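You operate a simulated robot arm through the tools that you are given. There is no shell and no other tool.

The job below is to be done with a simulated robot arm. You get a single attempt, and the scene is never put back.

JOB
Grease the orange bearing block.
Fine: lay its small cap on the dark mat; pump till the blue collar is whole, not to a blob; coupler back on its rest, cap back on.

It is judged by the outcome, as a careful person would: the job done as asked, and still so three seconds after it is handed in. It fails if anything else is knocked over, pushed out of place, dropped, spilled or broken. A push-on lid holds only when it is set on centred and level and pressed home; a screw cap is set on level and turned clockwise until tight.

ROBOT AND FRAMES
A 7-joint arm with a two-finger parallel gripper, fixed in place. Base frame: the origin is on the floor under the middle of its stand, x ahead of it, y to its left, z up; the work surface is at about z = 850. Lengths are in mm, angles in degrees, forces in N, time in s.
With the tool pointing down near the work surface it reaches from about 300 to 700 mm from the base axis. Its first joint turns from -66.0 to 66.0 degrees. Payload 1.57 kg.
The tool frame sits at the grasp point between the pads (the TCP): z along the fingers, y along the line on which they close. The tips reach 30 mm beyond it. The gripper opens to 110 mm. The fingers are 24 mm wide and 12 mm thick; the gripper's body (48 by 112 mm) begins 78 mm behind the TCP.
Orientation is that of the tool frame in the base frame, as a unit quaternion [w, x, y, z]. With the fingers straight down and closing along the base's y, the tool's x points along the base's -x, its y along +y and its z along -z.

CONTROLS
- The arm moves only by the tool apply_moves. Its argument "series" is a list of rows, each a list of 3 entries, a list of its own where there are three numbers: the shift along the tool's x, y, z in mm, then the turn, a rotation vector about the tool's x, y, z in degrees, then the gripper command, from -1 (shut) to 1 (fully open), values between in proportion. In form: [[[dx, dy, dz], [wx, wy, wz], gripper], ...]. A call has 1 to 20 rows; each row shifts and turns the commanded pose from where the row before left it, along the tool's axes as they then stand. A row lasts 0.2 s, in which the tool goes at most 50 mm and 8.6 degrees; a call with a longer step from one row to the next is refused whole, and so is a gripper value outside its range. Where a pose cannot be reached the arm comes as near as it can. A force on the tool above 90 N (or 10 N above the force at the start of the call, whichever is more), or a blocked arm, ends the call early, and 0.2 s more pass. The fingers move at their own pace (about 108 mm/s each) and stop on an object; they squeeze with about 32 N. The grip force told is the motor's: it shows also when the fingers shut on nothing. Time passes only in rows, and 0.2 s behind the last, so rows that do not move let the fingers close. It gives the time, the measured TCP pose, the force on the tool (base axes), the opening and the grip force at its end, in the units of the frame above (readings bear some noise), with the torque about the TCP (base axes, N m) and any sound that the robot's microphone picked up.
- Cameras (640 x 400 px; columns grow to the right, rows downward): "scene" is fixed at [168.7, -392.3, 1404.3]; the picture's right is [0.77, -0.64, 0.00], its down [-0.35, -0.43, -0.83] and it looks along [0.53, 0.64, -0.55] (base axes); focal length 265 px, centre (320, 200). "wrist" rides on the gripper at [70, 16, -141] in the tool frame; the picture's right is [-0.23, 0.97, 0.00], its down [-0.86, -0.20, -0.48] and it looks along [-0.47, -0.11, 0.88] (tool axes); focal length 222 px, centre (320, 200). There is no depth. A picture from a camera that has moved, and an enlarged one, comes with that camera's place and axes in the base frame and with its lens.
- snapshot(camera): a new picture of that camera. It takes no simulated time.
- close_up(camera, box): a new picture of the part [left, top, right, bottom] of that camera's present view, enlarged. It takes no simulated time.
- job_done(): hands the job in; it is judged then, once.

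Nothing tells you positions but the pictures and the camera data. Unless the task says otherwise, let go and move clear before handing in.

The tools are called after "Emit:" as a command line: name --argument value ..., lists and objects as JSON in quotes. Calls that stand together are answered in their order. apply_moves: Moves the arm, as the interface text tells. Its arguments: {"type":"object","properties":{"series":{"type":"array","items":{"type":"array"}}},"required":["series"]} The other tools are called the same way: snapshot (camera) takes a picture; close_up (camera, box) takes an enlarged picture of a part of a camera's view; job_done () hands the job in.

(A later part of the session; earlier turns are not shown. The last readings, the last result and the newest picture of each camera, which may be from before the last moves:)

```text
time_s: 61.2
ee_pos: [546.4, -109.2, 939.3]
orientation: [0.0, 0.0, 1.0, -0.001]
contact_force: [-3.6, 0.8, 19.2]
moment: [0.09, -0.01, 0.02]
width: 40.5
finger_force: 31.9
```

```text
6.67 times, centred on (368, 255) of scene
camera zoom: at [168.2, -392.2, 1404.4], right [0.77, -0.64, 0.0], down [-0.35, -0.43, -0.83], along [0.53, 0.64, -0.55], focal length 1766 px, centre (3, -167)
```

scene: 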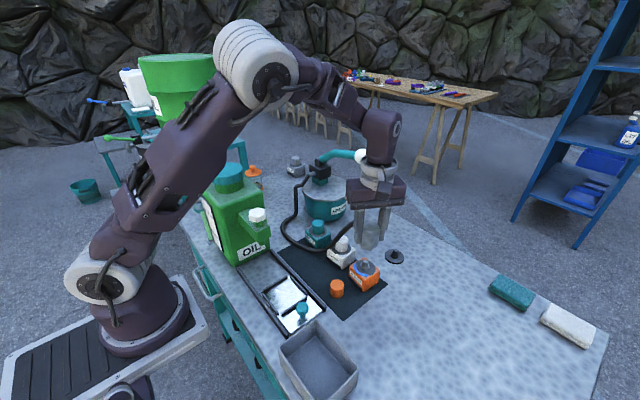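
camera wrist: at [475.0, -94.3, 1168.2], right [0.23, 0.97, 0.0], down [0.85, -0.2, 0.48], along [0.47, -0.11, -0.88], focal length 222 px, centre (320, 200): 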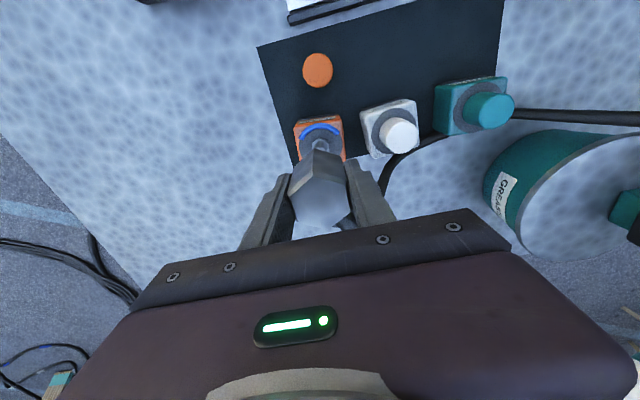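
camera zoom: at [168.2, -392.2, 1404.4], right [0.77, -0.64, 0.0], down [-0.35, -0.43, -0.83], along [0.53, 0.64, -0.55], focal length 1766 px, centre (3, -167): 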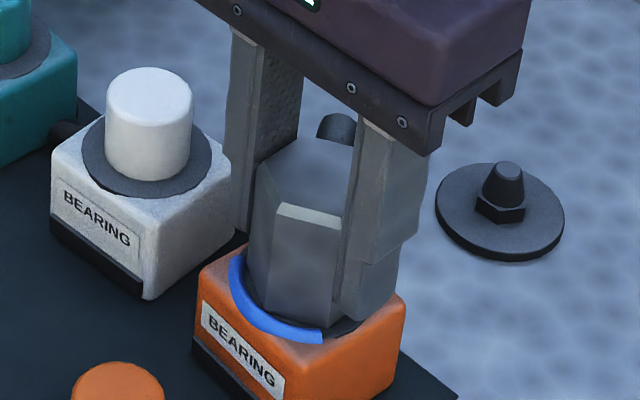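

Contact comes at z≈939.4, just where I expected the full seat. I'll press a little more to be sure it's home.

Emit:
apply_moves --series '[[[0, 0, 0.7], [0, 0, 0], -1], [[0, 0, 0], [0, 0, 0], -1]]'

Emit:
apply_moves --series '[[[0, 0, 0.7], [0, 0, 0], -1], [[0, 0, 0], [0, 0, 0], -1]]'

Emit:
close_up --camera "wrist" --box '[250, 60, 390, 200]'

```text
time_s: 61.8
ee_pos: [545.6, -110.5, 938.2]
orientation: [0.001, 0.0, 1.0, 0.0]
contact_force: [-2.2, 1.8, 20.3]
moment: [0.06, -0.08, -0.01]
width: 40.3
finger_force: 32.0
```

```text
time_s: 62.4
ee_pos: [545.9, -110.4, 937.5]
orientation: [0.001, 0.0, 1.0, 0.001]
contact_force: [-0.1, 0.1, 19.1]
moment: [0.07, -0.06, 0.02]
width: 40.7
finger_force: 32.4
```

```text
2.86 times, centred on (320, 130) of wrist
camera zoom: at [476.6, -94.5, 1078.2], right [0.23, 0.97, 0.0], down [0.85, -0.2, 0.48], along [0.47, -0.11, -0.88], focal length 635 px, centre (320, 400)
```

zoom: 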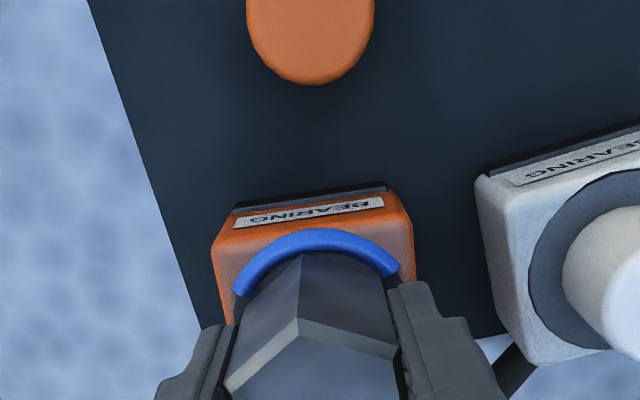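

The force levels off at about 20 N while the tool creeps down, which means the grip is slipping on a seated coupler. I'll release carefully and look at how it sits.

Emit:
apply_moves --series '[[[0, 0, -1.5], [0, 0, 0], -1], [[0, 0, 0], [0, 0, 0], -0.2], [[0, 0, 0], [0, 0, 0], -0.1], [[0, 0, 0], [0, 0, 0], 0.05], [[0, 0, 0], [0, 0, 0], 0.05]]'

Emit:
close_up --camera "scene" --box '[345, 225, 390, 285]'

Emit:
close_up --camera "wrist" --box '[250, 60, 390, 200]'

```text
time_s: 63.6
ee_pos: [546.3, -111.0, 938.2]
orientation: [0.0, 0.001, 1.0, 0.0]
contact_force: [0.7, 0.1, 0.4]
moment: [-0.01, -0.01, -0.04]
width: 57.4
finger_force: 0.0
```

```text
6.67 times, centred on (368, 255) of scene
camera zoom: at [168.7, -392.3, 1404.3], right [0.77, -0.64, 0.0], down [-0.35, -0.43, -0.83], along [0.53, 0.64, -0.55], focal length 1766 px, centre (3, -167)
```

zoom: 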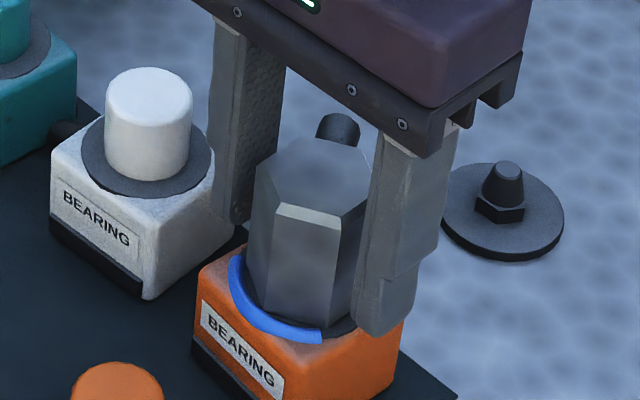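

```text
2.86 times, centred on (320, 130) of wrist
camera zoom: at [476.6, -94.8, 1079.3], right [0.23, 0.97, 0.0], down [0.86, -0.2, 0.48], along [0.47, -0.11, -0.88], focal length 635 px, centre (320, 400)
```

zoom: 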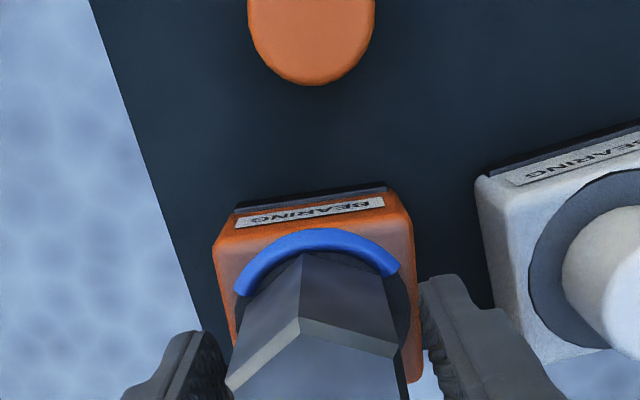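

The coupler stands upright on the nipple by itself. I'll back straight up and inspect it.

Emit:
apply_moves --series '[[[0, 0, -10], [0, 0, 0], 0.05], [[0, 0, -20], [0, 0, 0], 0.05], [[0, 0, -25], [0, 0, 0], 0.05], [[0, 0, -30], [0, 0, 0], 0.05], [[0, 0, -30], [0, 0, 0], 0.05], [[0, 0, 0], [0, 0, 0], 0.05]]'

Emit:
close_up --camera "scene" --box '[340, 220, 400, 290]'

Emit:
close_up --camera "wrist" --box '[250, 60, 410, 200]'

Emit:
close_up --camera "scene" --box '[260, 130, 440, 300]'

```text
time_s: 65.0
ee_pos: [544.9, -110.4, 1053.9]
orientation: [0.001, 0.0, 1.0, 0.0]
contact_force: [0.1, 0.4, -1.8]
moment: [-0.04, -0.03, 0.04]
width: 57.8
finger_force: 0.0
```

```text
5.71 times, centred on (370, 255) of scene
camera zoom: at [168.7, -392.3, 1404.3], right [0.77, -0.64, 0.0], down [-0.35, -0.43, -0.83], along [0.53, 0.64, -0.55], focal length 1514 px, centre (34, -114)
```

zoom: 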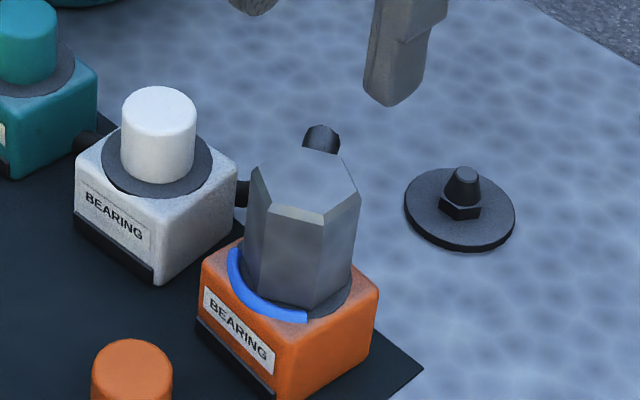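

```text
2.86 times, centred on (330, 130) of wrist
camera zoom: at [475.7, -94.2, 1195.2], right [0.23, 0.97, 0.0], down [0.86, -0.2, 0.48], along [0.47, -0.11, -0.88], focal length 635 px, centre (291, 400)
```

zoom: 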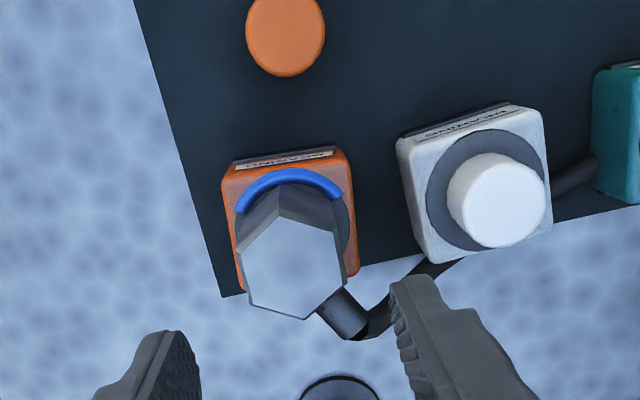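

```text
2.35 times, centred on (350, 215) of scene
camera zoom: at [168.7, -392.3, 1404.3], right [0.77, -0.64, 0.0], down [-0.35, -0.43, -0.83], along [0.53, 0.64, -0.55], focal length 623 px, centre (249, 165)
```

zoom: 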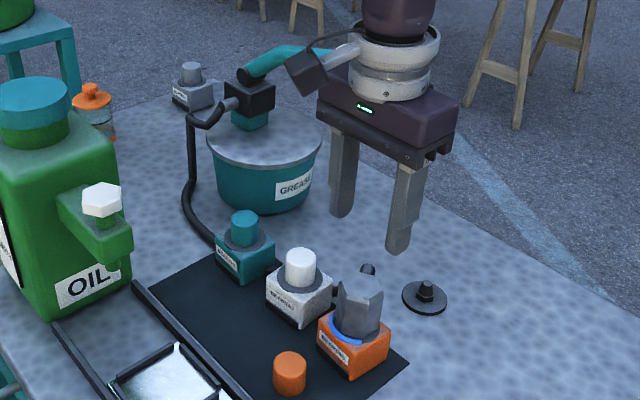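

The coupler sits square on the nipple and the hose lies clear. Now the pump: I'll move toward the lever ball at about (677, 43, 1107), turn so the fingers close along x, and take a look.

Emit:
apply_moves --series '[[[-9, 20, -29], [0, 0, 0], 0.5], [[-9, 33, -29], [0, 0, 0], 0.5], [[-9, 33, -29], [0, 0, 0], 0.5], [[-9, 33, -29], [0, 0, 0], 0.5], [[-9, 34, 0], [0, 0, 0], 0.5], [[0, 0, 0], [0, 0, -8.2], 0.5], [[0, 0, 0], [0, 0, -8.2], 0.5], [[0, 0, 0], [0, 0, -8.2], 0.5], [[0, 0, 0], [0, 0, -8.2], 0.5], [[0, 0, 0], [0, 0, -8.2], 0.5], [[0, 0, 0], [0, 0, -8.2], 0.5], [[0, 0, 0], [0, 0, -8.2], 0.5], [[0, 0, 0], [0, 0, -8.2], 0.5], [[0, 0, 0], [0, 0, -8.2], 0.5], [[0, 0, 0], [0, 0, -8.2], 0.5], [[0, 0, 0], [0, 0, -8.0], 0.5], [[0, 0, 0], [7.5, 0, 0], 0.5], [[0, 0, 0], [7.5, 0, 0], 0.5], [[0, 0, 0], [0, 0, 0], 0.5]]'

Emit:
snapshot --camera "wrist"

Emit:
snapshot --camera "scene"

```text
time_s: 69.0
ee_pos: [589.5, 41.1, 1168.9]
orientation: [-0.093, 0.702, -0.7, 0.093]
contact_force: [-0.7, -0.5, -0.5]
moment: [0.01, -0.03, 0.02]
width: 82.6
finger_force: 0.1
```

```text
taken
camera wrist: at [538.5, -28.1, 1301.3], right [-0.94, 0.23, -0.25], down [0.07, 0.86, 0.51], along [0.33, 0.47, -0.82], focal length 222 px, centre (320, 200)
```

wrist: 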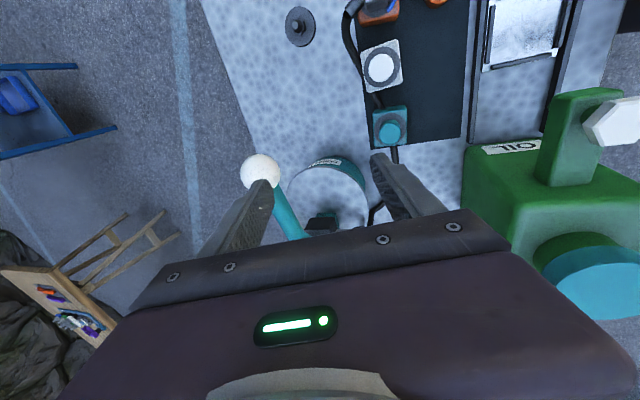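

```text
taken
```

scene: 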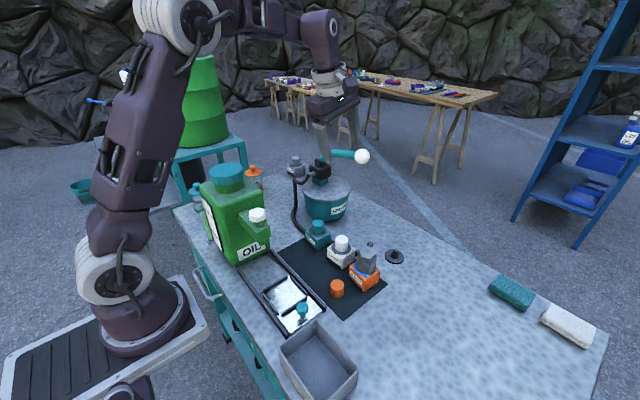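

The ball triangulates to (677, 43, 1107) again. I'll move to a pre-grasp about 70 mm back along the tool axis and check.

Emit:
apply_moves --series '[[[0, -34, 6.5], [0, 0, 0], 0.5], [[0, -34, 6.5], [0, 0, 0], 0.5], [[0, 0, 0], [0, 0, 0], 0.5]]'

Emit:
snapshot --camera "wrist"

Emit:
close_up --camera "scene" --box '[280, 80, 420, 220]'

```text
time_s: 69.8
ee_pos: [658.5, 40.9, 1173.5]
orientation: [0.092, -0.701, 0.701, -0.092]
contact_force: [-0.8, 0.2, 0.0]
moment: [0.01, -0.01, 0.02]
width: 82.7
finger_force: 0.0
```

```text
taken
camera wrist: at [606.9, -29.1, 1306.1], right [-0.94, 0.23, -0.25], down [0.07, 0.86, 0.51], along [0.33, 0.47, -0.82], focal length 222 px, centre (320, 200)
```

wrist: 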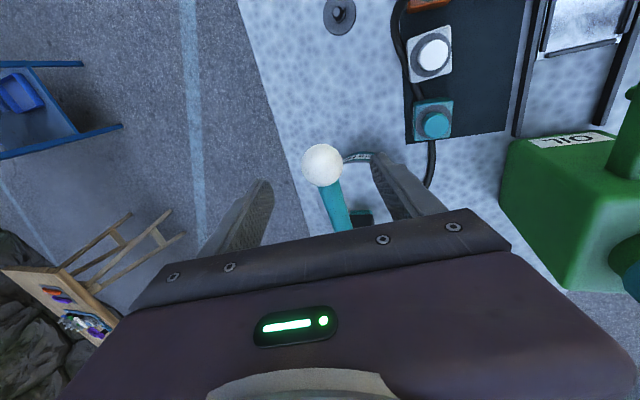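

```text
2.86 times, centred on (350, 150) of scene
camera zoom: at [168.7, -392.3, 1404.3], right [0.77, -0.64, 0.0], down [-0.35, -0.43, -0.83], along [0.53, 0.64, -0.55], focal length 757 px, centre (234, 343)
```

zoom: 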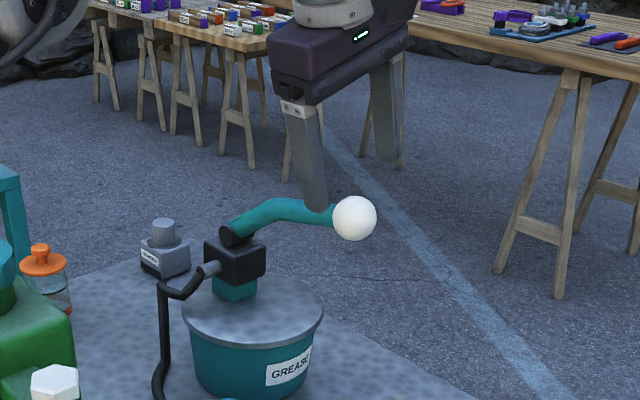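

The ball is in line, about 4 mm toward +y. I'll shift that way and straddle it with the fingers.

Emit:
apply_moves --series '[[[-4, 0, 10], [0, 0, 0], 0.4], [[0, 0, 20], [0, 0, 0], 0.3], [[0, 0, 20], [0, 0, 0], 0.3], [[0, 0, 14], [0, 0, 0], 0.3], [[0, 0, 0], [0, 0, 0], 0.3]]'

Emit:
snapshot --camera "wrist"

Emit:
close_up --camera "scene" --box '[280, 80, 420, 220]'

```text
time_s: 71.0
ee_pos: [675.0, 46.6, 1112.2]
orientation: [-0.092, 0.701, -0.701, 0.093]
contact_force: [-0.5, 0.0, -0.3]
moment: [0.02, 0.03, 0.0]
width: 71.6
finger_force: 0.0
```

```text
taken
camera wrist: at [623.7, -23.6, 1244.3], right [-0.94, 0.23, -0.25], down [0.07, 0.86, 0.51], along [0.33, 0.47, -0.82], focal length 222 px, centre (320, 200)
```

wrist: 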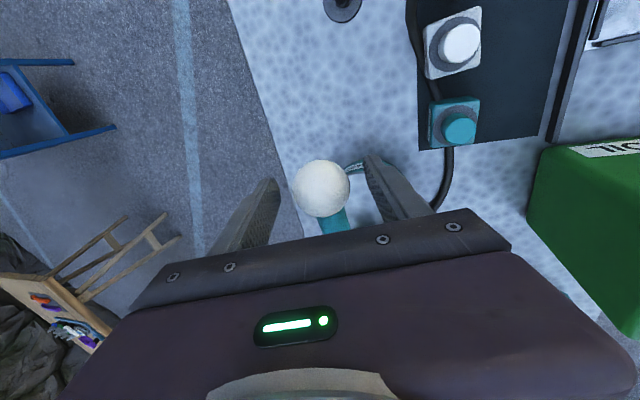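

```text
2.86 times, centred on (350, 150) of scene
camera zoom: at [168.7, -392.3, 1404.3], right [0.77, -0.64, 0.0], down [-0.35, -0.43, -0.83], along [0.53, 0.64, -0.55], focal length 757 px, centre (234, 343)
```

zoom: 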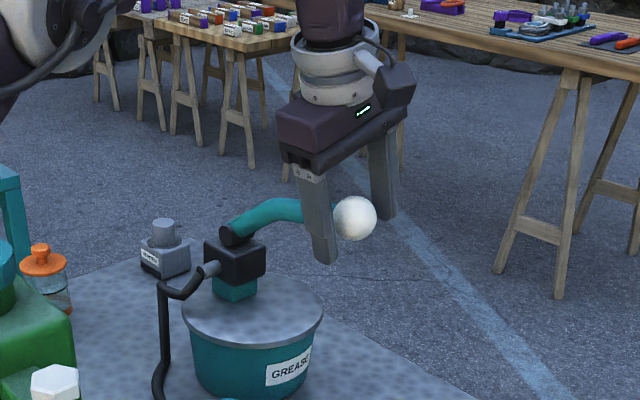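

The ball is centred between the fingers. I'll close on it, then press down along the lever's arc a short way to feel the resistance.

Emit:
apply_moves --series '[[[0, 0, 4], [0, 0, 0], 0], [[0, 0, 0], [0, 0, 0], -0.2], [[0, 0, 0], [0, 0, 0], -1], [[0, 0, 0], [0, 0, 0], -1], [[0, 0, 0], [0, 0, 0], -1]]'

Emit:
apply_moves --series '[[[1.5, 1, 4], [0, 0, 0], -1], [[1.5, 1, 4], [0, 0, 0], -1], [[0, 0, 0], [0, 0, 0], -1]]'

Emit:
close_up --camera "scene" --box '[280, 80, 420, 220]'

```text
time_s: 72.2
ee_pos: [675.8, 46.8, 1107.9]
orientation: [-0.092, 0.701, -0.701, 0.09]
contact_force: [-27.1, -0.2, -4.4]
moment: [-0.29, -0.1, -0.21]
width: 41.3
finger_force: 45.0
```

```text
time_s: 73.0
ee_pos: [674.3, 43.0, 1100.8]
orientation: [-0.091, 0.701, -0.701, 0.091]
contact_force: [-32.4, 5.8, 6.2]
moment: [1.2, 0.04, 0.11]
width: 41.5
finger_force: 44.5
```

```text
2.86 times, centred on (350, 150) of scene
camera zoom: at [167.5, -392.1, 1404.5], right [0.77, -0.64, 0.0], down [-0.35, -0.43, -0.83], along [0.53, 0.64, -0.55], focal length 757 px, centre (234, 343)
```

zoom: 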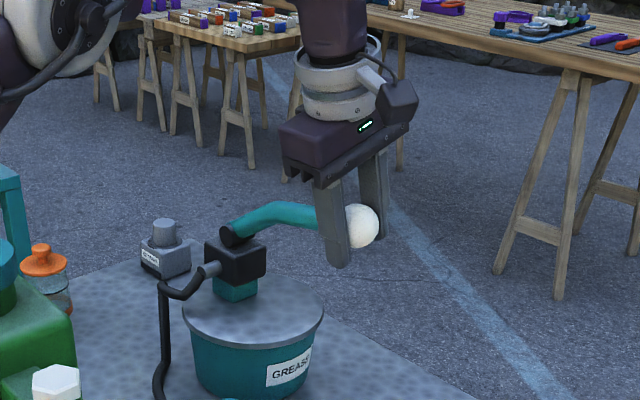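

The lever moved down about 8 mm easily, but there's a 30 N side load in -x from imperfect centring. I'll shift the tool slightly toward -x to relieve it.

Emit:
apply_moves --series '[[[0, 1, 0], [0, 0, 0], -1], [[0, 0, 0], [0, 0, 0], -1]]'

Emit:
apply_moves --series '[[[0, 1, 0], [0, 0, 0], -1], [[0, 0, 0], [0, 0, 0], -1]]'

```text
time_s: 73.6
ee_pos: [675.0, 44.0, 1101.8]
orientation: [0.092, -0.701, 0.701, -0.092]
contact_force: [-23.2, 5.9, 2.4]
moment: [0.62, -0.13, 0.17]
width: 41.5
finger_force: 44.7
```

```text
time_s: 74.2
ee_pos: [674.7, 44.2, 1101.1]
orientation: [-0.093, 0.701, -0.701, 0.092]
contact_force: [-15.0, 7.3, 3.0]
moment: [0.55, -0.22, 0.09]
width: 41.4
finger_force: 44.8
```

Emit:
apply_moves --series '[[[-0.5, 1.7, 0], [0, 0, 0], -1], [[0, 0, 0], [0, 0, 0], -1]]'

Emit:
apply_moves --series '[[[1.5, 1, 4], [0, 0, 0], -1], [[1.5, 1, 4], [0, 0, 0], -1], [[1.3, 1, 4], [0, 0, 0], -1], [[1.3, 1, 4], [0, 0, 0], -1], [[0, 0, 0], [0, 0, 0], -1]]'

Emit:
close_up --camera "scene" --box '[280, 80, 420, 220]'

Emit:
close_up --camera "scene" --box '[340, 220, 400, 290]'

```text
time_s: 74.8
ee_pos: [674.6, 43.1, 1100.5]
orientation: [-0.094, 0.701, -0.7, 0.094]
contact_force: [11.0, 6.0, 1.7]
moment: [0.53, -0.38, 0.2]
width: 41.5
finger_force: 45.0
```

```text
time_s: 76.0
ee_pos: [675.2, 39.1, 1082.4]
orientation: [0.094, -0.701, 0.701, -0.095]
contact_force: [33.2, -6.0, 10.9]
moment: [1.12, -0.06, 0.31]
width: 41.3
finger_force: 45.0
```

```text
2.86 times, centred on (350, 150) of scene
camera zoom: at [169.5, -392.5, 1404.1], right [0.77, -0.64, 0.0], down [-0.35, -0.43, -0.83], along [0.53, 0.64, -0.55], focal length 757 px, centre (234, 343)
```

zoom: 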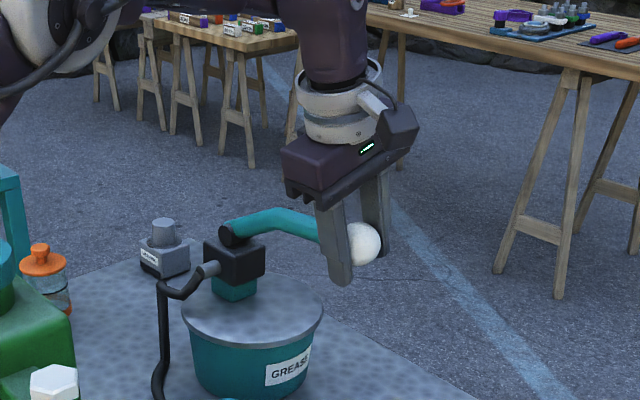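

```text
5.71 times, centred on (370, 255) of scene
camera zoom: at [169.5, -392.5, 1404.1], right [0.77, -0.64, 0.0], down [-0.35, -0.43, -0.83], along [0.53, 0.64, -0.55], focal length 1514 px, centre (34, -114)
```

zoom: 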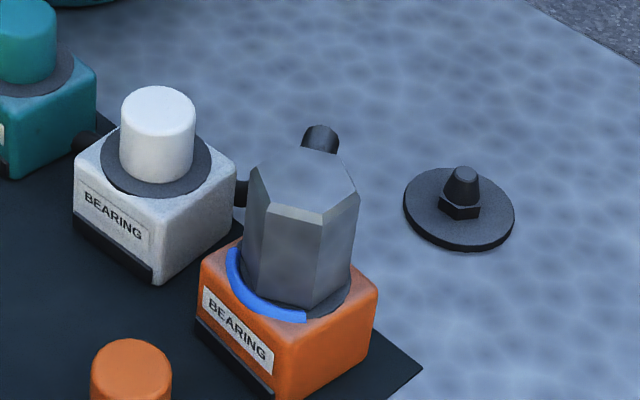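

The lever swings a little toward +x as it goes down, so the side load has flipped sign. I'll follow it with small x corrections as I continue.

Emit:
apply_moves --series '[[[0, -2, 0], [0, 0, 0], -1], [[0, 0, 0], [0, 0, 0], -1]]'

Emit:
apply_moves --series '[[[1, 0.6, 4], [0, 0, 0], -1], [[1, 0.6, 4], [0, 0, 0], -1], [[0, 0, 0], [0, 0, 0], -1]]'

```text
time_s: 76.6
ee_pos: [676.2, 37.0, 1083.2]
orientation: [0.091, -0.701, 0.701, -0.092]
contact_force: [13.5, -8.6, 6.9]
moment: [0.43, -0.17, -0.12]
width: 41.7
finger_force: 45.5
```

```text
time_s: 77.4
ee_pos: [675.2, 35.5, 1074.6]
orientation: [0.092, -0.701, 0.701, -0.092]
contact_force: [-6.8, -7.6, 10.6]
moment: [1.09, 0.09, 0.18]
width: 41.4
finger_force: 45.2
```

Emit:
apply_moves --series '[[[1.2, 1.1, 4], [0, 0, 0], -1], [[1, 1.0, 4], [0, 0, 0], -1], [[0.8, 1.0, 4], [0, 0, 0], -1], [[0, 0, 0], [0, 0, 0], -1]]'

Emit:
close_up --camera "scene" --box '[340, 220, 400, 290]'

Emit:
close_up --camera "scene" --box '[280, 80, 420, 220]'

```text
time_s: 78.4
ee_pos: [675.9, 34.1, 1062.5]
orientation: [-0.092, 0.701, -0.701, 0.092]
contact_force: [-13.7, -2.2, 9.9]
moment: [1.1, -0.01, 0.21]
width: 41.8
finger_force: 44.9
```

```text
5.71 times, centred on (370, 255) of scene
camera zoom: at [168.1, -392.3, 1404.4], right [0.77, -0.64, 0.0], down [-0.35, -0.43, -0.83], along [0.53, 0.64, -0.55], focal length 1514 px, centre (34, -114)
```

zoom: 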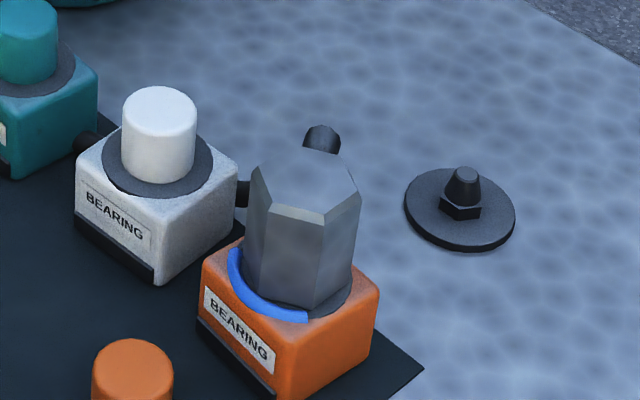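

```text
2.86 times, centred on (350, 150) of scene
camera zoom: at [168.1, -392.3, 1404.4], right [0.77, -0.64, 0.0], down [-0.35, -0.43, -0.83], along [0.53, 0.64, -0.55], focal length 757 px, centre (234, 343)
```

zoom: 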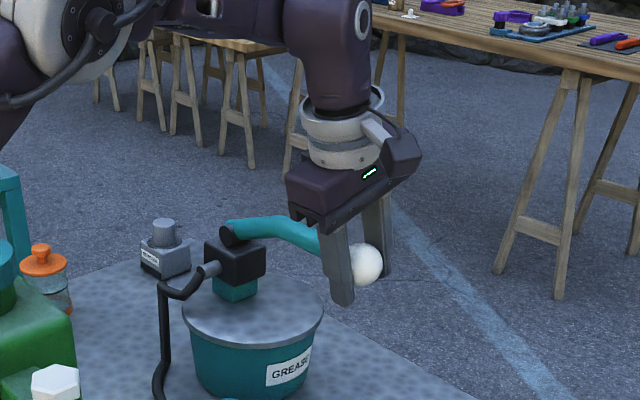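

The lever moves down against a steady 10 N or so, and the collar hasn't changed yet. I'll continue the down-stroke.

Emit:
apply_moves --series '[[[0.5, 1.8, 4], [0, 0, 0], -1], [[0.4, 1.1, 4], [0, 0, 0], -1], [[0.3, 1.1, 4], [0, 0, 0], -1], [[0, 0, 0], [0, 0, 0], -1]]'

Emit:
apply_moves --series '[[[0.1, 1.05, 4], [0, 0, 0], -1], [[0, 1.05, 4], [0, 0, 0], -1], [[-0.2, 1.05, 4], [0, 0, 0], -1], [[0, 0, 0], [0, 0, 0], -1]]'

Emit:
close_up --camera "scene" --box '[340, 220, 400, 290]'

Emit:
close_up --camera "scene" --box '[280, 80, 420, 220]'

```text
time_s: 79.4
ee_pos: [675.5, 31.7, 1051.6]
orientation: [0.093, -0.701, 0.701, -0.093]
contact_force: [1.4, 2.0, 8.7]
moment: [1.05, -0.25, 0.28]
width: 41.4
finger_force: 44.7
```

```text
time_s: 80.4
ee_pos: [675.6, 31.3, 1038.7]
orientation: [0.093, -0.701, 0.701, -0.093]
contact_force: [11.4, -11.5, 9.5]
moment: [1.01, -0.21, 0.18]
width: 41.5
finger_force: 44.8
```

```text
5.71 times, centred on (370, 255) of scene
camera zoom: at [168.8, -392.7, 1404.2], right [0.77, -0.64, 0.0], down [-0.35, -0.43, -0.83], along [0.53, 0.64, -0.55], focal length 1514 px, centre (34, -114)
```

zoom: 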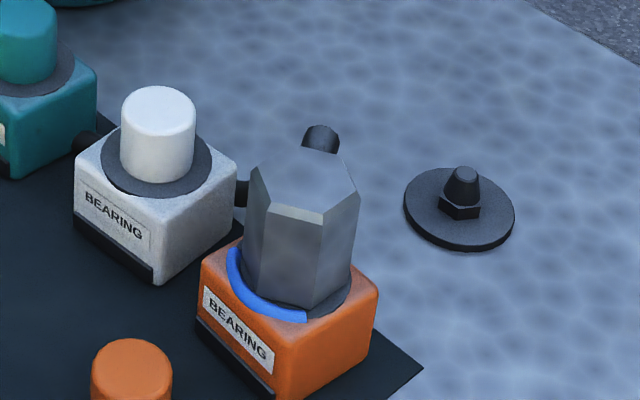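

```text
2.86 times, centred on (350, 150) of scene
camera zoom: at [168.8, -392.7, 1404.2], right [0.77, -0.64, 0.0], down [-0.35, -0.43, -0.83], along [0.53, 0.64, -0.55], focal length 757 px, centre (234, 343)
```

zoom: 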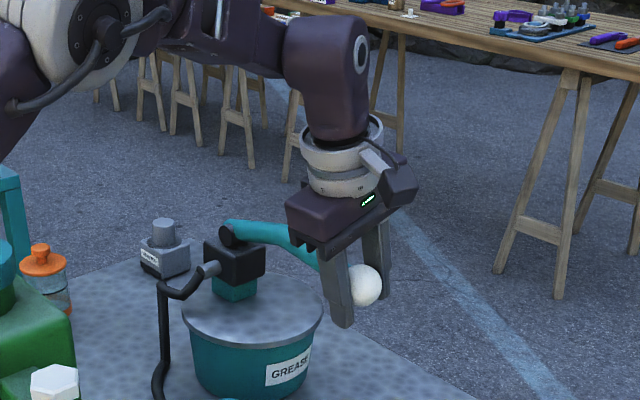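

Emit:
apply_moves --series '[[[1.0, 0.6, 4], [0, 0, 0], -1], [[0.3, 0.9, 4], [0, 0, 0], -1], [[0.3, 1.0, 4], [0, 0, 0], -1], [[0, 0, 0], [0, 0, 0], -1]]'

Emit:
close_up --camera "scene" --box '[340, 220, 400, 290]'

Emit:
close_up --camera "scene" --box '[280, 80, 420, 220]'

```text
time_s: 81.4
ee_pos: [676.8, 32.4, 1025.9]
orientation: [-0.093, 0.701, -0.701, 0.092]
contact_force: [-0.6, -1.3, 10.0]
moment: [1.05, -0.01, 0.16]
width: 41.3
finger_force: 45.1
```

```text
5.71 times, centred on (370, 255) of scene
camera zoom: at [168.5, -392.4, 1404.3], right [0.77, -0.64, 0.0], down [-0.35, -0.43, -0.83], along [0.53, 0.64, -0.55], focal length 1514 px, centre (34, -114)
```

zoom: 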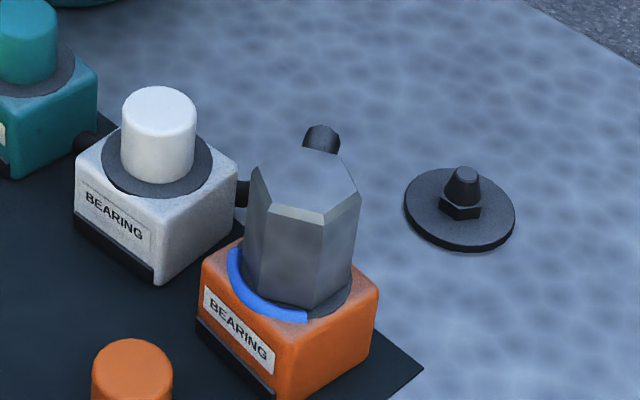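

```text
2.86 times, centred on (350, 150) of scene
camera zoom: at [168.5, -392.4, 1404.3], right [0.77, -0.64, 0.0], down [-0.35, -0.43, -0.83], along [0.53, 0.64, -0.55], focal length 757 px, centre (234, 343)
```

zoom: 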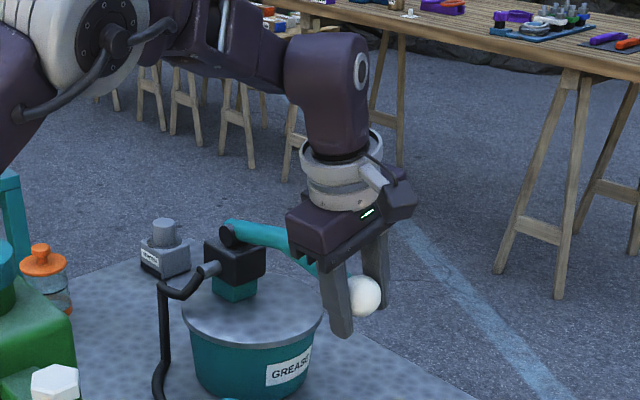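

No change in the collar yet, so I'll continue to the bottom of the stroke.

Emit:
apply_moves --series '[[[0, 1.05, 4], [0, 0, 0], -1], [[-0.3, 1.05, 4], [0, 0, 0], -1], [[-0.4, 1.05, 4], [0, 0, 0], -1], [[0, 0, 0], [0, 0, 0], -1]]'

Emit:
apply_moves --series '[[[-0.5, 1.05, 4], [0, 0, 0], -1], [[-0.6, 1.05, 4], [0, 0, 0], -1], [[0, 0, 0], [0, 0, 0], -1]]'

Emit:
close_up --camera "scene" --box '[340, 220, 400, 290]'

Emit:
close_up --camera "scene" --box '[280, 80, 420, 220]'

```text
time_s: 82.4
ee_pos: [676.0, 32.4, 1013.5]
orientation: [0.093, -0.701, 0.701, -0.093]
contact_force: [2.5, -0.4, 10.0]
moment: [1.0, -0.12, 0.26]
width: 41.3
finger_force: 45.6
```

```text
time_s: 83.2
ee_pos: [678.3, 32.5, 1005.8]
orientation: [0.092, -0.701, 0.701, -0.093]
contact_force: [3.0, -0.3, 10.7]
moment: [1.04, -0.15, 0.25]
width: 41.1
finger_force: 45.1
```

```text
5.71 times, centred on (370, 255) of scene
camera zoom: at [168.6, -392.3, 1404.3], right [0.77, -0.64, 0.0], down [-0.35, -0.43, -0.83], along [0.53, 0.64, -0.55], focal length 1514 px, centre (34, -114)
```

zoom: 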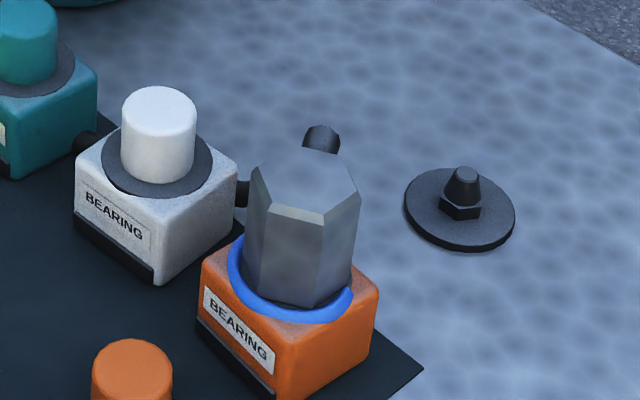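

```text
2.86 times, centred on (350, 150) of scene
camera zoom: at [168.6, -392.3, 1404.3], right [0.77, -0.64, 0.0], down [-0.35, -0.43, -0.83], along [0.53, 0.64, -0.55], focal length 757 px, centre (234, 343)
```

zoom: 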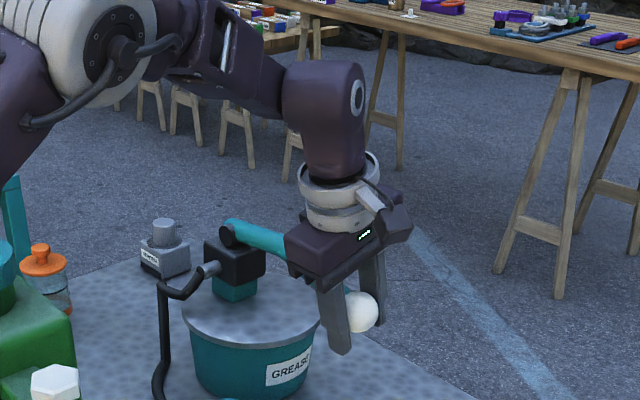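

The stroke just delivered: the blue collar grew from about a third to well past the front. I'll zoom in to judge how much of the ring is filled.

Emit:
close_up --camera "scene" --box '[350, 245, 390, 285]'

Emit:
snapshot --camera "wrist"

```text
10.00 times, centred on (370, 265) of scene
camera zoom: at [168.6, -392.3, 1404.3], right [0.77, -0.64, 0.0], down [-0.35, -0.43, -0.83], along [0.53, 0.64, -0.55], focal length 2650 px, centre (-180, -450)
```

zoom: 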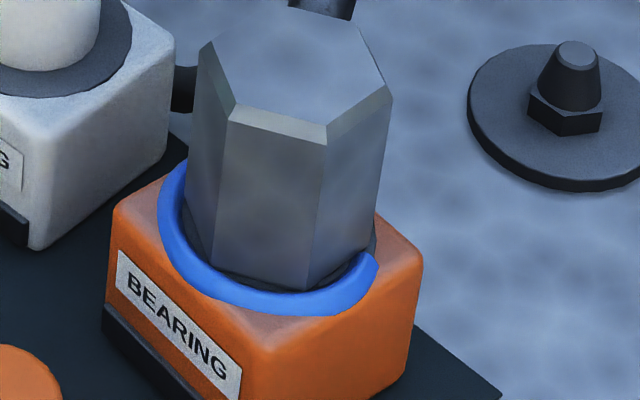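

```text
taken
camera wrist: at [625.0, -37.5, 1137.4], right [-0.94, 0.23, -0.25], down [0.07, 0.86, 0.51], along [0.33, 0.47, -0.82], focal length 222 px, centre (320, 200)
```

wrist: 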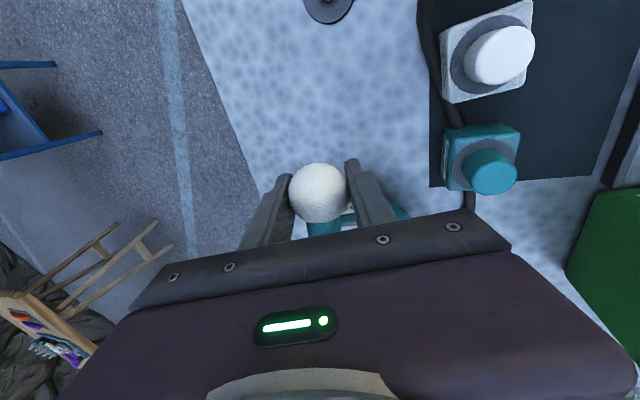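

The ring looks roughly 230° filled now, with growth at both ends, so more strokes are needed. I'll raise the lever along the same arc to re-arm it.

Emit:
apply_moves --series '[[[0.3, -2.1, -8], [0, 0, 0], -1], [[0.3, -2.1, -8], [0, 0, 0], -1], [[0, -2.1, -8], [0, 0, 0], -1], [[0, -2.1, -8], [0, 0, 0], -1], [[-0.8, -2.1, -8], [0, 0, 0], -1], [[-1.3, -2.1, -8], [0, 0, 0], -1], [[0, 0, 0], [0, 0, 0], -1]]'

Emit:
close_up --camera "scene" --box '[280, 80, 420, 220]'

```text
time_s: 84.8
ee_pos: [676.0, 34.7, 1055.3]
orientation: [0.091, -0.701, 0.702, -0.092]
contact_force: [-0.2, -1.4, -2.3]
moment: [-1.14, 0.16, -0.19]
width: 41.3
finger_force: 44.7
```

```text
2.86 times, centred on (350, 150) of scene
camera zoom: at [168.7, -392.3, 1404.3], right [0.77, -0.64, 0.0], down [-0.35, -0.43, -0.83], along [0.53, 0.64, -0.55], focal length 757 px, centre (234, 343)
```

zoom: 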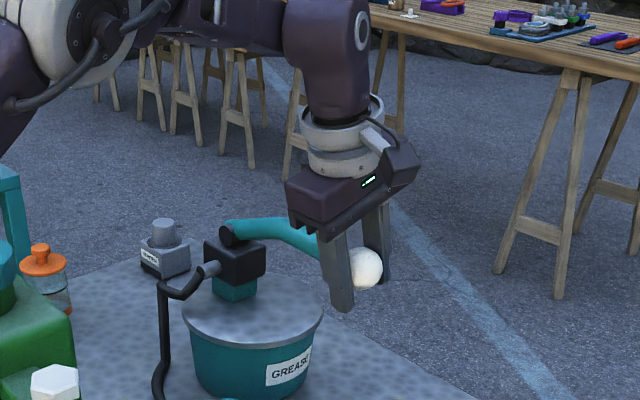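

The lever follows upward with little force. I'll continue up to the starting height.

Emit:
apply_moves --series '[[[-1.8, -2.1, -8], [0, 0, 0], -1], [[-2, -2.1, -8], [0, 0, 0], -1], [[-2.4, -2.1, -8], [0, 0, 0], -1], [[-2.6, -2.1, -8], [0, 0, 0], -1], [[-3, -2.1, -8], [0, 0, 0], -1], [[0, 0, 0], [0, 0, 0], -1]]'

Emit:
close_up --camera "scene" --box '[280, 80, 420, 220]'

Emit:
close_up --camera "scene" --box '[350, 245, 390, 285]'

```text
time_s: 86.2
ee_pos: [677.3, 46.4, 1096.2]
orientation: [0.093, -0.701, 0.701, -0.091]
contact_force: [2.1, -3.3, -4.6]
moment: [-1.16, 0.22, -0.16]
width: 41.5
finger_force: 44.8
```

```text
2.86 times, centred on (350, 150) of scene
camera zoom: at [168.8, -392.3, 1404.3], right [0.77, -0.64, 0.0], down [-0.35, -0.43, -0.83], along [0.53, 0.64, -0.55], focal length 757 px, centre (234, 343)
```

zoom: 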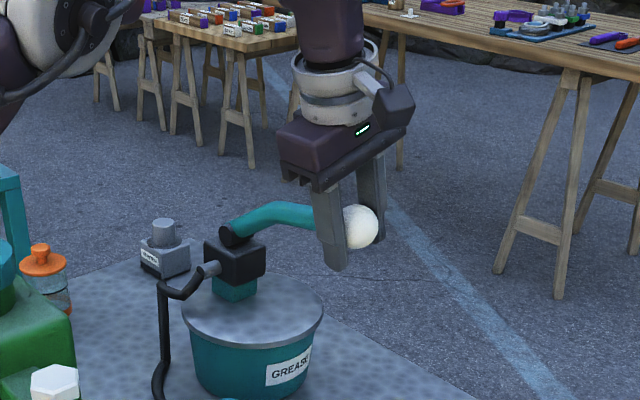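

```text
10.00 times, centred on (370, 265) of scene
camera zoom: at [168.8, -392.3, 1404.3], right [0.77, -0.64, 0.0], down [-0.35, -0.43, -0.83], along [0.53, 0.64, -0.55], focal length 2650 px, centre (-180, -450)
```

zoom: 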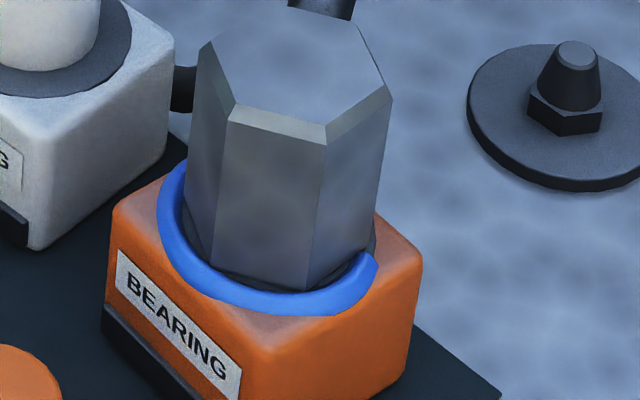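

Emit:
apply_moves --series '[[[-1.6, -1.05, -4], [0, 0, 0], -1], [[-1.6, -1.05, -4], [0, 0, 0], -1], [[0, 0, 0], [0, 0, 0], -1]]'

Emit:
close_up --camera "scene" --box '[280, 80, 420, 220]'

```text
time_s: 87.0
ee_pos: [676.9, 49.8, 1105.2]
orientation: [-0.092, 0.702, -0.701, 0.092]
contact_force: [1.7, -3.1, -7.9]
moment: [-0.67, 0.03, -0.11]
width: 41.1
finger_force: 44.7
```

```text
2.86 times, centred on (350, 150) of scene
camera zoom: at [168.9, -392.3, 1404.3], right [0.77, -0.64, 0.0], down [-0.35, -0.43, -0.83], along [0.53, 0.64, -0.55], focal length 757 px, centre (234, 343)
```

zoom: 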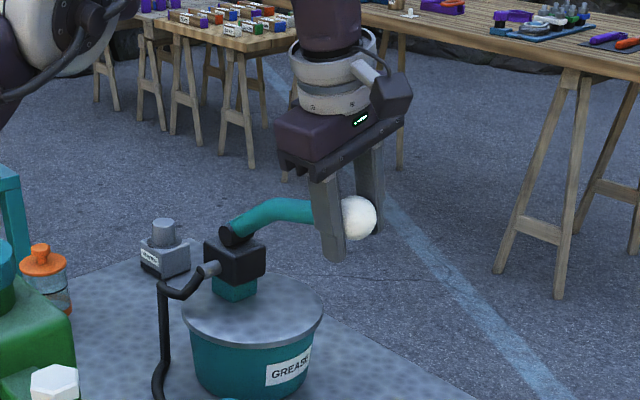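

The lever is back at the top. Now the second down-stroke, first to mid-height.

Emit:
apply_moves --series '[[[4, 2.1, 8], [0, 0, 0], -1], [[3, 2.1, 8], [0, 0, 0], -1], [[3, 2.1, 8], [0, 0, 0], -1], [[2.4, 2.1, 8], [0, 0, 0], -1], [[2, 2.1, 8], [0, 0, 0], -1], [[1.6, 2.1, 8], [0, 0, 0], -1], [[0, 0, 0], [0, 0, 0], -1]]'

Emit:
apply_moves --series '[[[1, 2.1, 8], [0, 0, 0], -1], [[0.6, 2.1, 8], [0, 0, 0], -1], [[0, 2.1, 8], [0, 0, 0], -1], [[0, 2.1, 8], [0, 0, 0], -1], [[0, 0, 0], [0, 0, 0], -1]]'

Emit:
close_up --camera "scene" --box '[350, 245, 390, 285]'

Emit:
close_up --camera "scene" --box '[280, 80, 420, 220]'

```text
time_s: 88.6
ee_pos: [676.3, 33.9, 1055.5]
orientation: [-0.093, 0.701, -0.701, 0.094]
contact_force: [22.6, 9.7, 8.8]
moment: [1.1, -0.03, 0.38]
width: 41.3
finger_force: 45.4
```

```text
time_s: 89.8
ee_pos: [677.2, 31.0, 1020.8]
orientation: [0.09, -0.701, 0.702, -0.093]
contact_force: [10.1, -2.8, 8.8]
moment: [0.92, 0.01, 0.16]
width: 41.4
finger_force: 45.0
```

```text
10.00 times, centred on (370, 265) of scene
camera zoom: at [168.7, -392.4, 1404.3], right [0.77, -0.64, 0.0], down [-0.35, -0.43, -0.83], along [0.53, 0.64, -0.55], focal length 2650 px, centre (-180, -450)
```

zoom: 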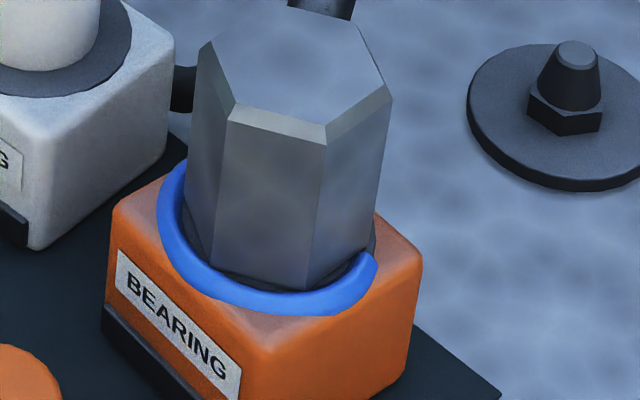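

```text
2.86 times, centred on (350, 150) of scene
camera zoom: at [168.7, -392.4, 1404.3], right [0.77, -0.64, 0.0], down [-0.35, -0.43, -0.83], along [0.53, 0.64, -0.55], focal length 757 px, centre (234, 343)
```

zoom: 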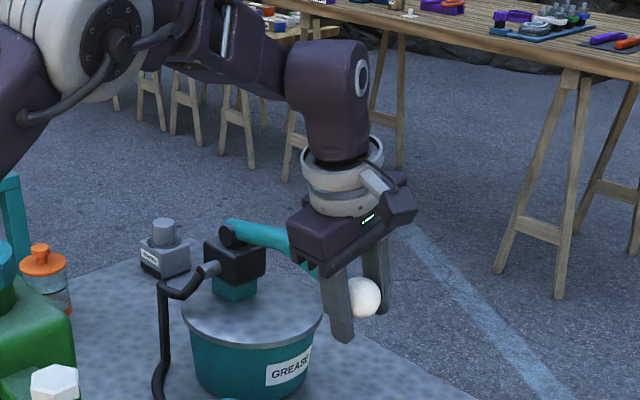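

I'm close to the point where the first stroke delivered. I'll continue in small steps and watch the collar.

Emit:
apply_moves --series '[[[0, 1.0, 4], [0, 0, 0], -1], [[-0.2, 0.8, 4], [0, 0, 0], -1], [[0, 0, 0], [0, 0, 0], -1]]'

Emit:
close_up --camera "scene" --box '[350, 245, 390, 285]'

Emit:
apply_moves --series '[[[-0.3, 0.9, 4], [0, 0, 0], -1], [[0, 0, 0], [0, 0, 0], -1]]'

Emit:
close_up --camera "scene" --box '[350, 245, 390, 285]'

```text
time_s: 90.6
ee_pos: [677.3, 32.1, 1012.3]
orientation: [0.092, -0.701, 0.701, -0.092]
contact_force: [5.6, -3.5, 10.3]
moment: [1.09, 0.02, 0.23]
width: 41.0
finger_force: 45.2
```

```text
10.00 times, centred on (370, 265) of scene
camera zoom: at [168.6, -392.4, 1404.3], right [0.77, -0.64, 0.0], down [-0.35, -0.43, -0.83], along [0.53, 0.64, -0.55], focal length 2650 px, centre (-180, -450)
```

zoom: 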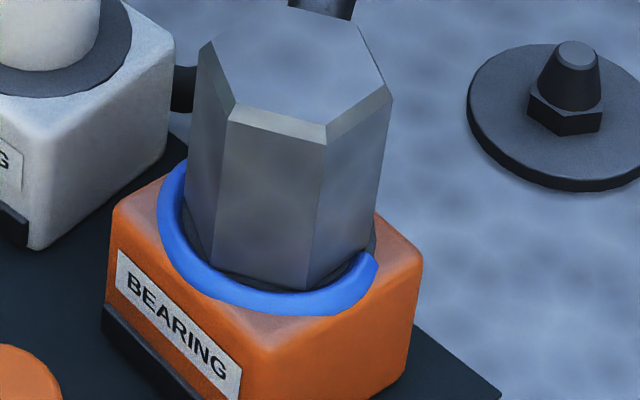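

```text
time_s: 91.2
ee_pos: [677.4, 31.9, 1010.0]
orientation: [-0.092, 0.702, -0.701, 0.093]
contact_force: [12.7, -8.0, 10.6]
moment: [1.15, -0.07, 0.25]
width: 41.0
finger_force: 44.6
```

```text
10.00 times, centred on (370, 265) of scene
camera zoom: at [168.8, -392.5, 1404.2], right [0.77, -0.64, 0.0], down [-0.35, -0.43, -0.83], along [0.53, 0.64, -0.55], focal length 2650 px, centre (-180, -450)
```

zoom: 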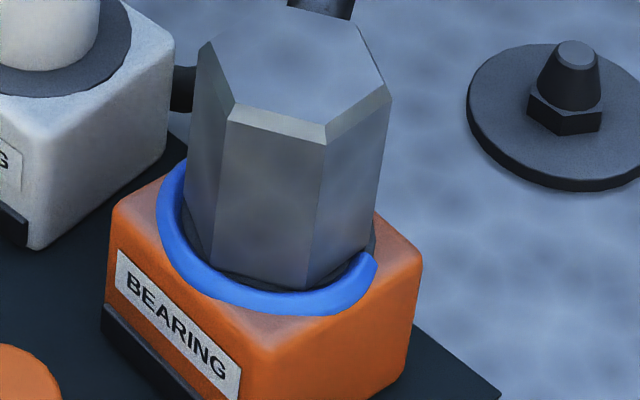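

Emit:
apply_moves --series '[[[-0.3, 0.9, 4], [0, 0, 0], -1], [[0, 0, 0], [0, 0, 0], -1]]'

Emit:
close_up --camera "scene" --box '[350, 245, 390, 285]'

Emit:
apply_moves --series '[[[-0.3, 0.9, 4], [0, 0, 0], -1], [[0, 0, 0], [0, 0, 0], -1]]'

Emit:
close_up --camera "scene" --box '[350, 245, 390, 285]'

```text
time_s: 91.8
ee_pos: [678.2, 31.7, 1005.4]
orientation: [0.093, -0.701, 0.701, -0.093]
contact_force: [11.7, -4.2, 10.8]
moment: [1.2, 0.01, 0.26]
width: 41.1
finger_force: 44.7
```

```text
10.00 times, centred on (370, 265) of scene
camera zoom: at [168.8, -392.4, 1404.2], right [0.77, -0.64, 0.0], down [-0.35, -0.43, -0.83], along [0.53, 0.64, -0.55], focal length 2650 px, centre (-180, -450)
```

zoom: 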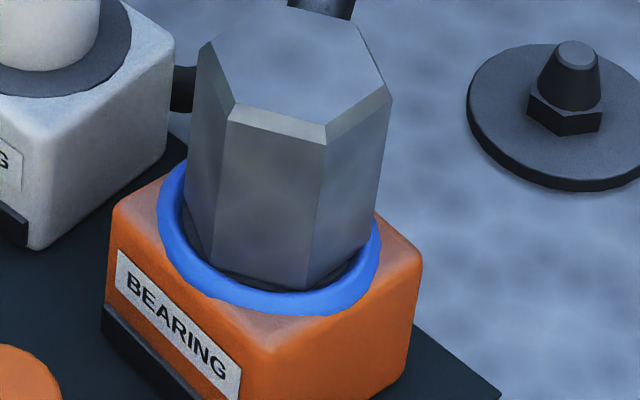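

```text
time_s: 92.4
ee_pos: [676.5, 32.0, 1001.6]
orientation: [-0.092, 0.702, -0.701, 0.092]
contact_force: [7.9, -3.4, 11.1]
moment: [1.15, 0.04, 0.18]
width: 40.9
finger_force: 45.3
```

```text
10.00 times, centred on (370, 265) of scene
camera zoom: at [168.7, -392.4, 1404.3], right [0.77, -0.64, 0.0], down [-0.35, -0.43, -0.83], along [0.53, 0.64, -0.55], focal length 2650 px, centre (-180, -450)
```

zoom: 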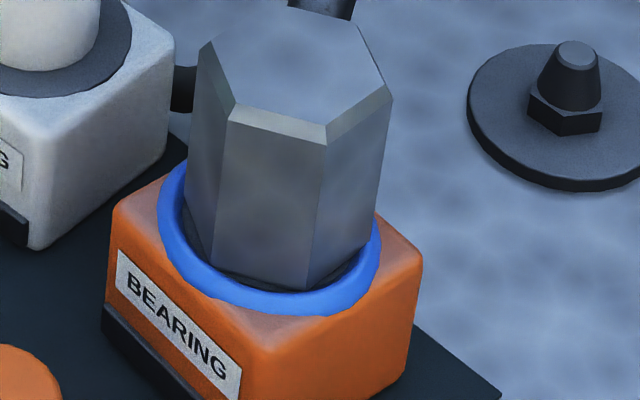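

The second stroke delivered, and the collar now runs out of sight behind the coupler. I'll raise the lever back to the top, release the ball, and look at the far side before deciding on another stroke.

Emit:
apply_moves --series '[[[0.4, -2.1, -8], [0, 0, 0], -1], [[0.3, -2.1, -8], [0, 0, 0], -1], [[0.2, -2.1, -8], [0, 0, 0], -1], [[0, -2.1, -8], [0, 0, 0], -1], [[0, -2.1, -8], [0, 0, 0], -1], [[-0.8, -2.1, -8], [0, 0, 0], -1], [[-1.3, -2.1, -8], [0, 0, 0], -1], [[0, 0, 0], [0, 0, 0], -1]]'

Emit:
apply_moves --series '[[[-1.6, -2.1, -8], [0, 0, 0], -1], [[-1.8, -2.1, -8], [0, 0, 0], -1], [[-2, -2.1, -8], [0, 0, 0], -1], [[-2.3, -2.1, -8], [0, 0, 0], -1], [[-2.5, -2.1, -8], [0, 0, 0], -1], [[0, 0, 0], [0, 0, 0], -1]]'

Emit:
close_up --camera "scene" --box '[280, 80, 420, 220]'

```text
time_s: 94.2
ee_pos: [676.3, 33.7, 1060.0]
orientation: [-0.093, 0.702, -0.701, 0.091]
contact_force: [6.2, 7.4, -4.9]
moment: [-1.12, 0.28, -0.2]
width: 41.2
finger_force: 45.2
```

```text
time_s: 95.6
ee_pos: [676.6, 44.2, 1100.5]
orientation: [-0.092, 0.701, -0.701, 0.092]
contact_force: [-4.8, 3.5, -8.5]
moment: [-1.25, 0.14, -0.28]
width: 41.3
finger_force: 45.2
```

```text
2.86 times, centred on (350, 150) of scene
camera zoom: at [168.7, -392.1, 1404.4], right [0.77, -0.64, 0.0], down [-0.35, -0.43, -0.83], along [0.53, 0.64, -0.55], focal length 757 px, centre (234, 343)
```

zoom: 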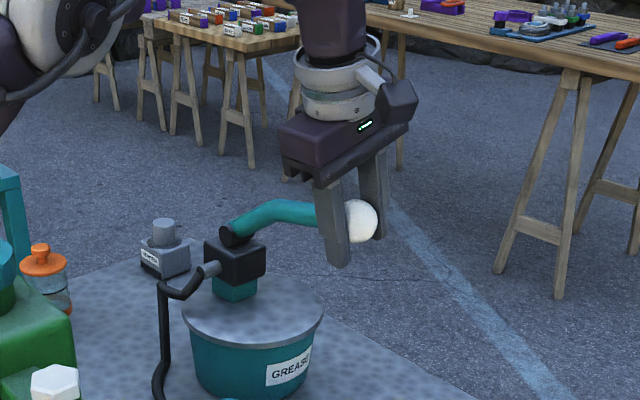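

Emit:
apply_moves --series '[[[-1.5, -0.8, -3], [0, 0, 0], -1], [[-1.5, -0.8, -3], [0, 0, 0], -1], [[0, 0, 0], [0, 0, 0], -1]]'

Emit:
close_up --camera "scene" --box '[280, 80, 420, 220]'

```text
time_s: 96.4
ee_pos: [678.0, 44.6, 1105.0]
orientation: [0.09, -0.701, 0.702, -0.09]
contact_force: [-7.0, -6.7, -38.2]
moment: [-0.18, -0.19, -0.05]
width: 41.3
finger_force: 44.9
```

```text
2.86 times, centred on (350, 150) of scene
camera zoom: at [169.3, -392.4, 1404.2], right [0.77, -0.64, 0.0], down [-0.35, -0.43, -0.83], along [0.53, 0.64, -0.55], focal length 757 px, centre (234, 343)
```

zoom: 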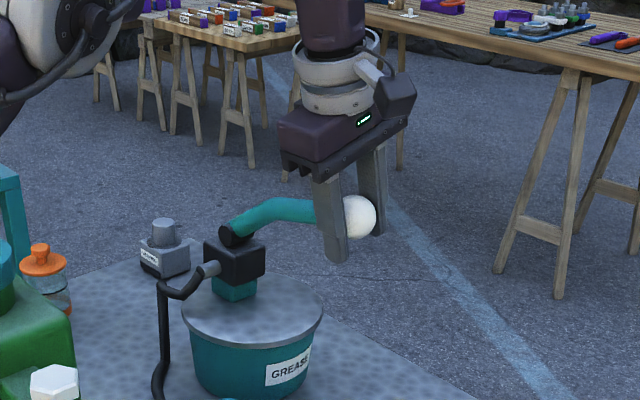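

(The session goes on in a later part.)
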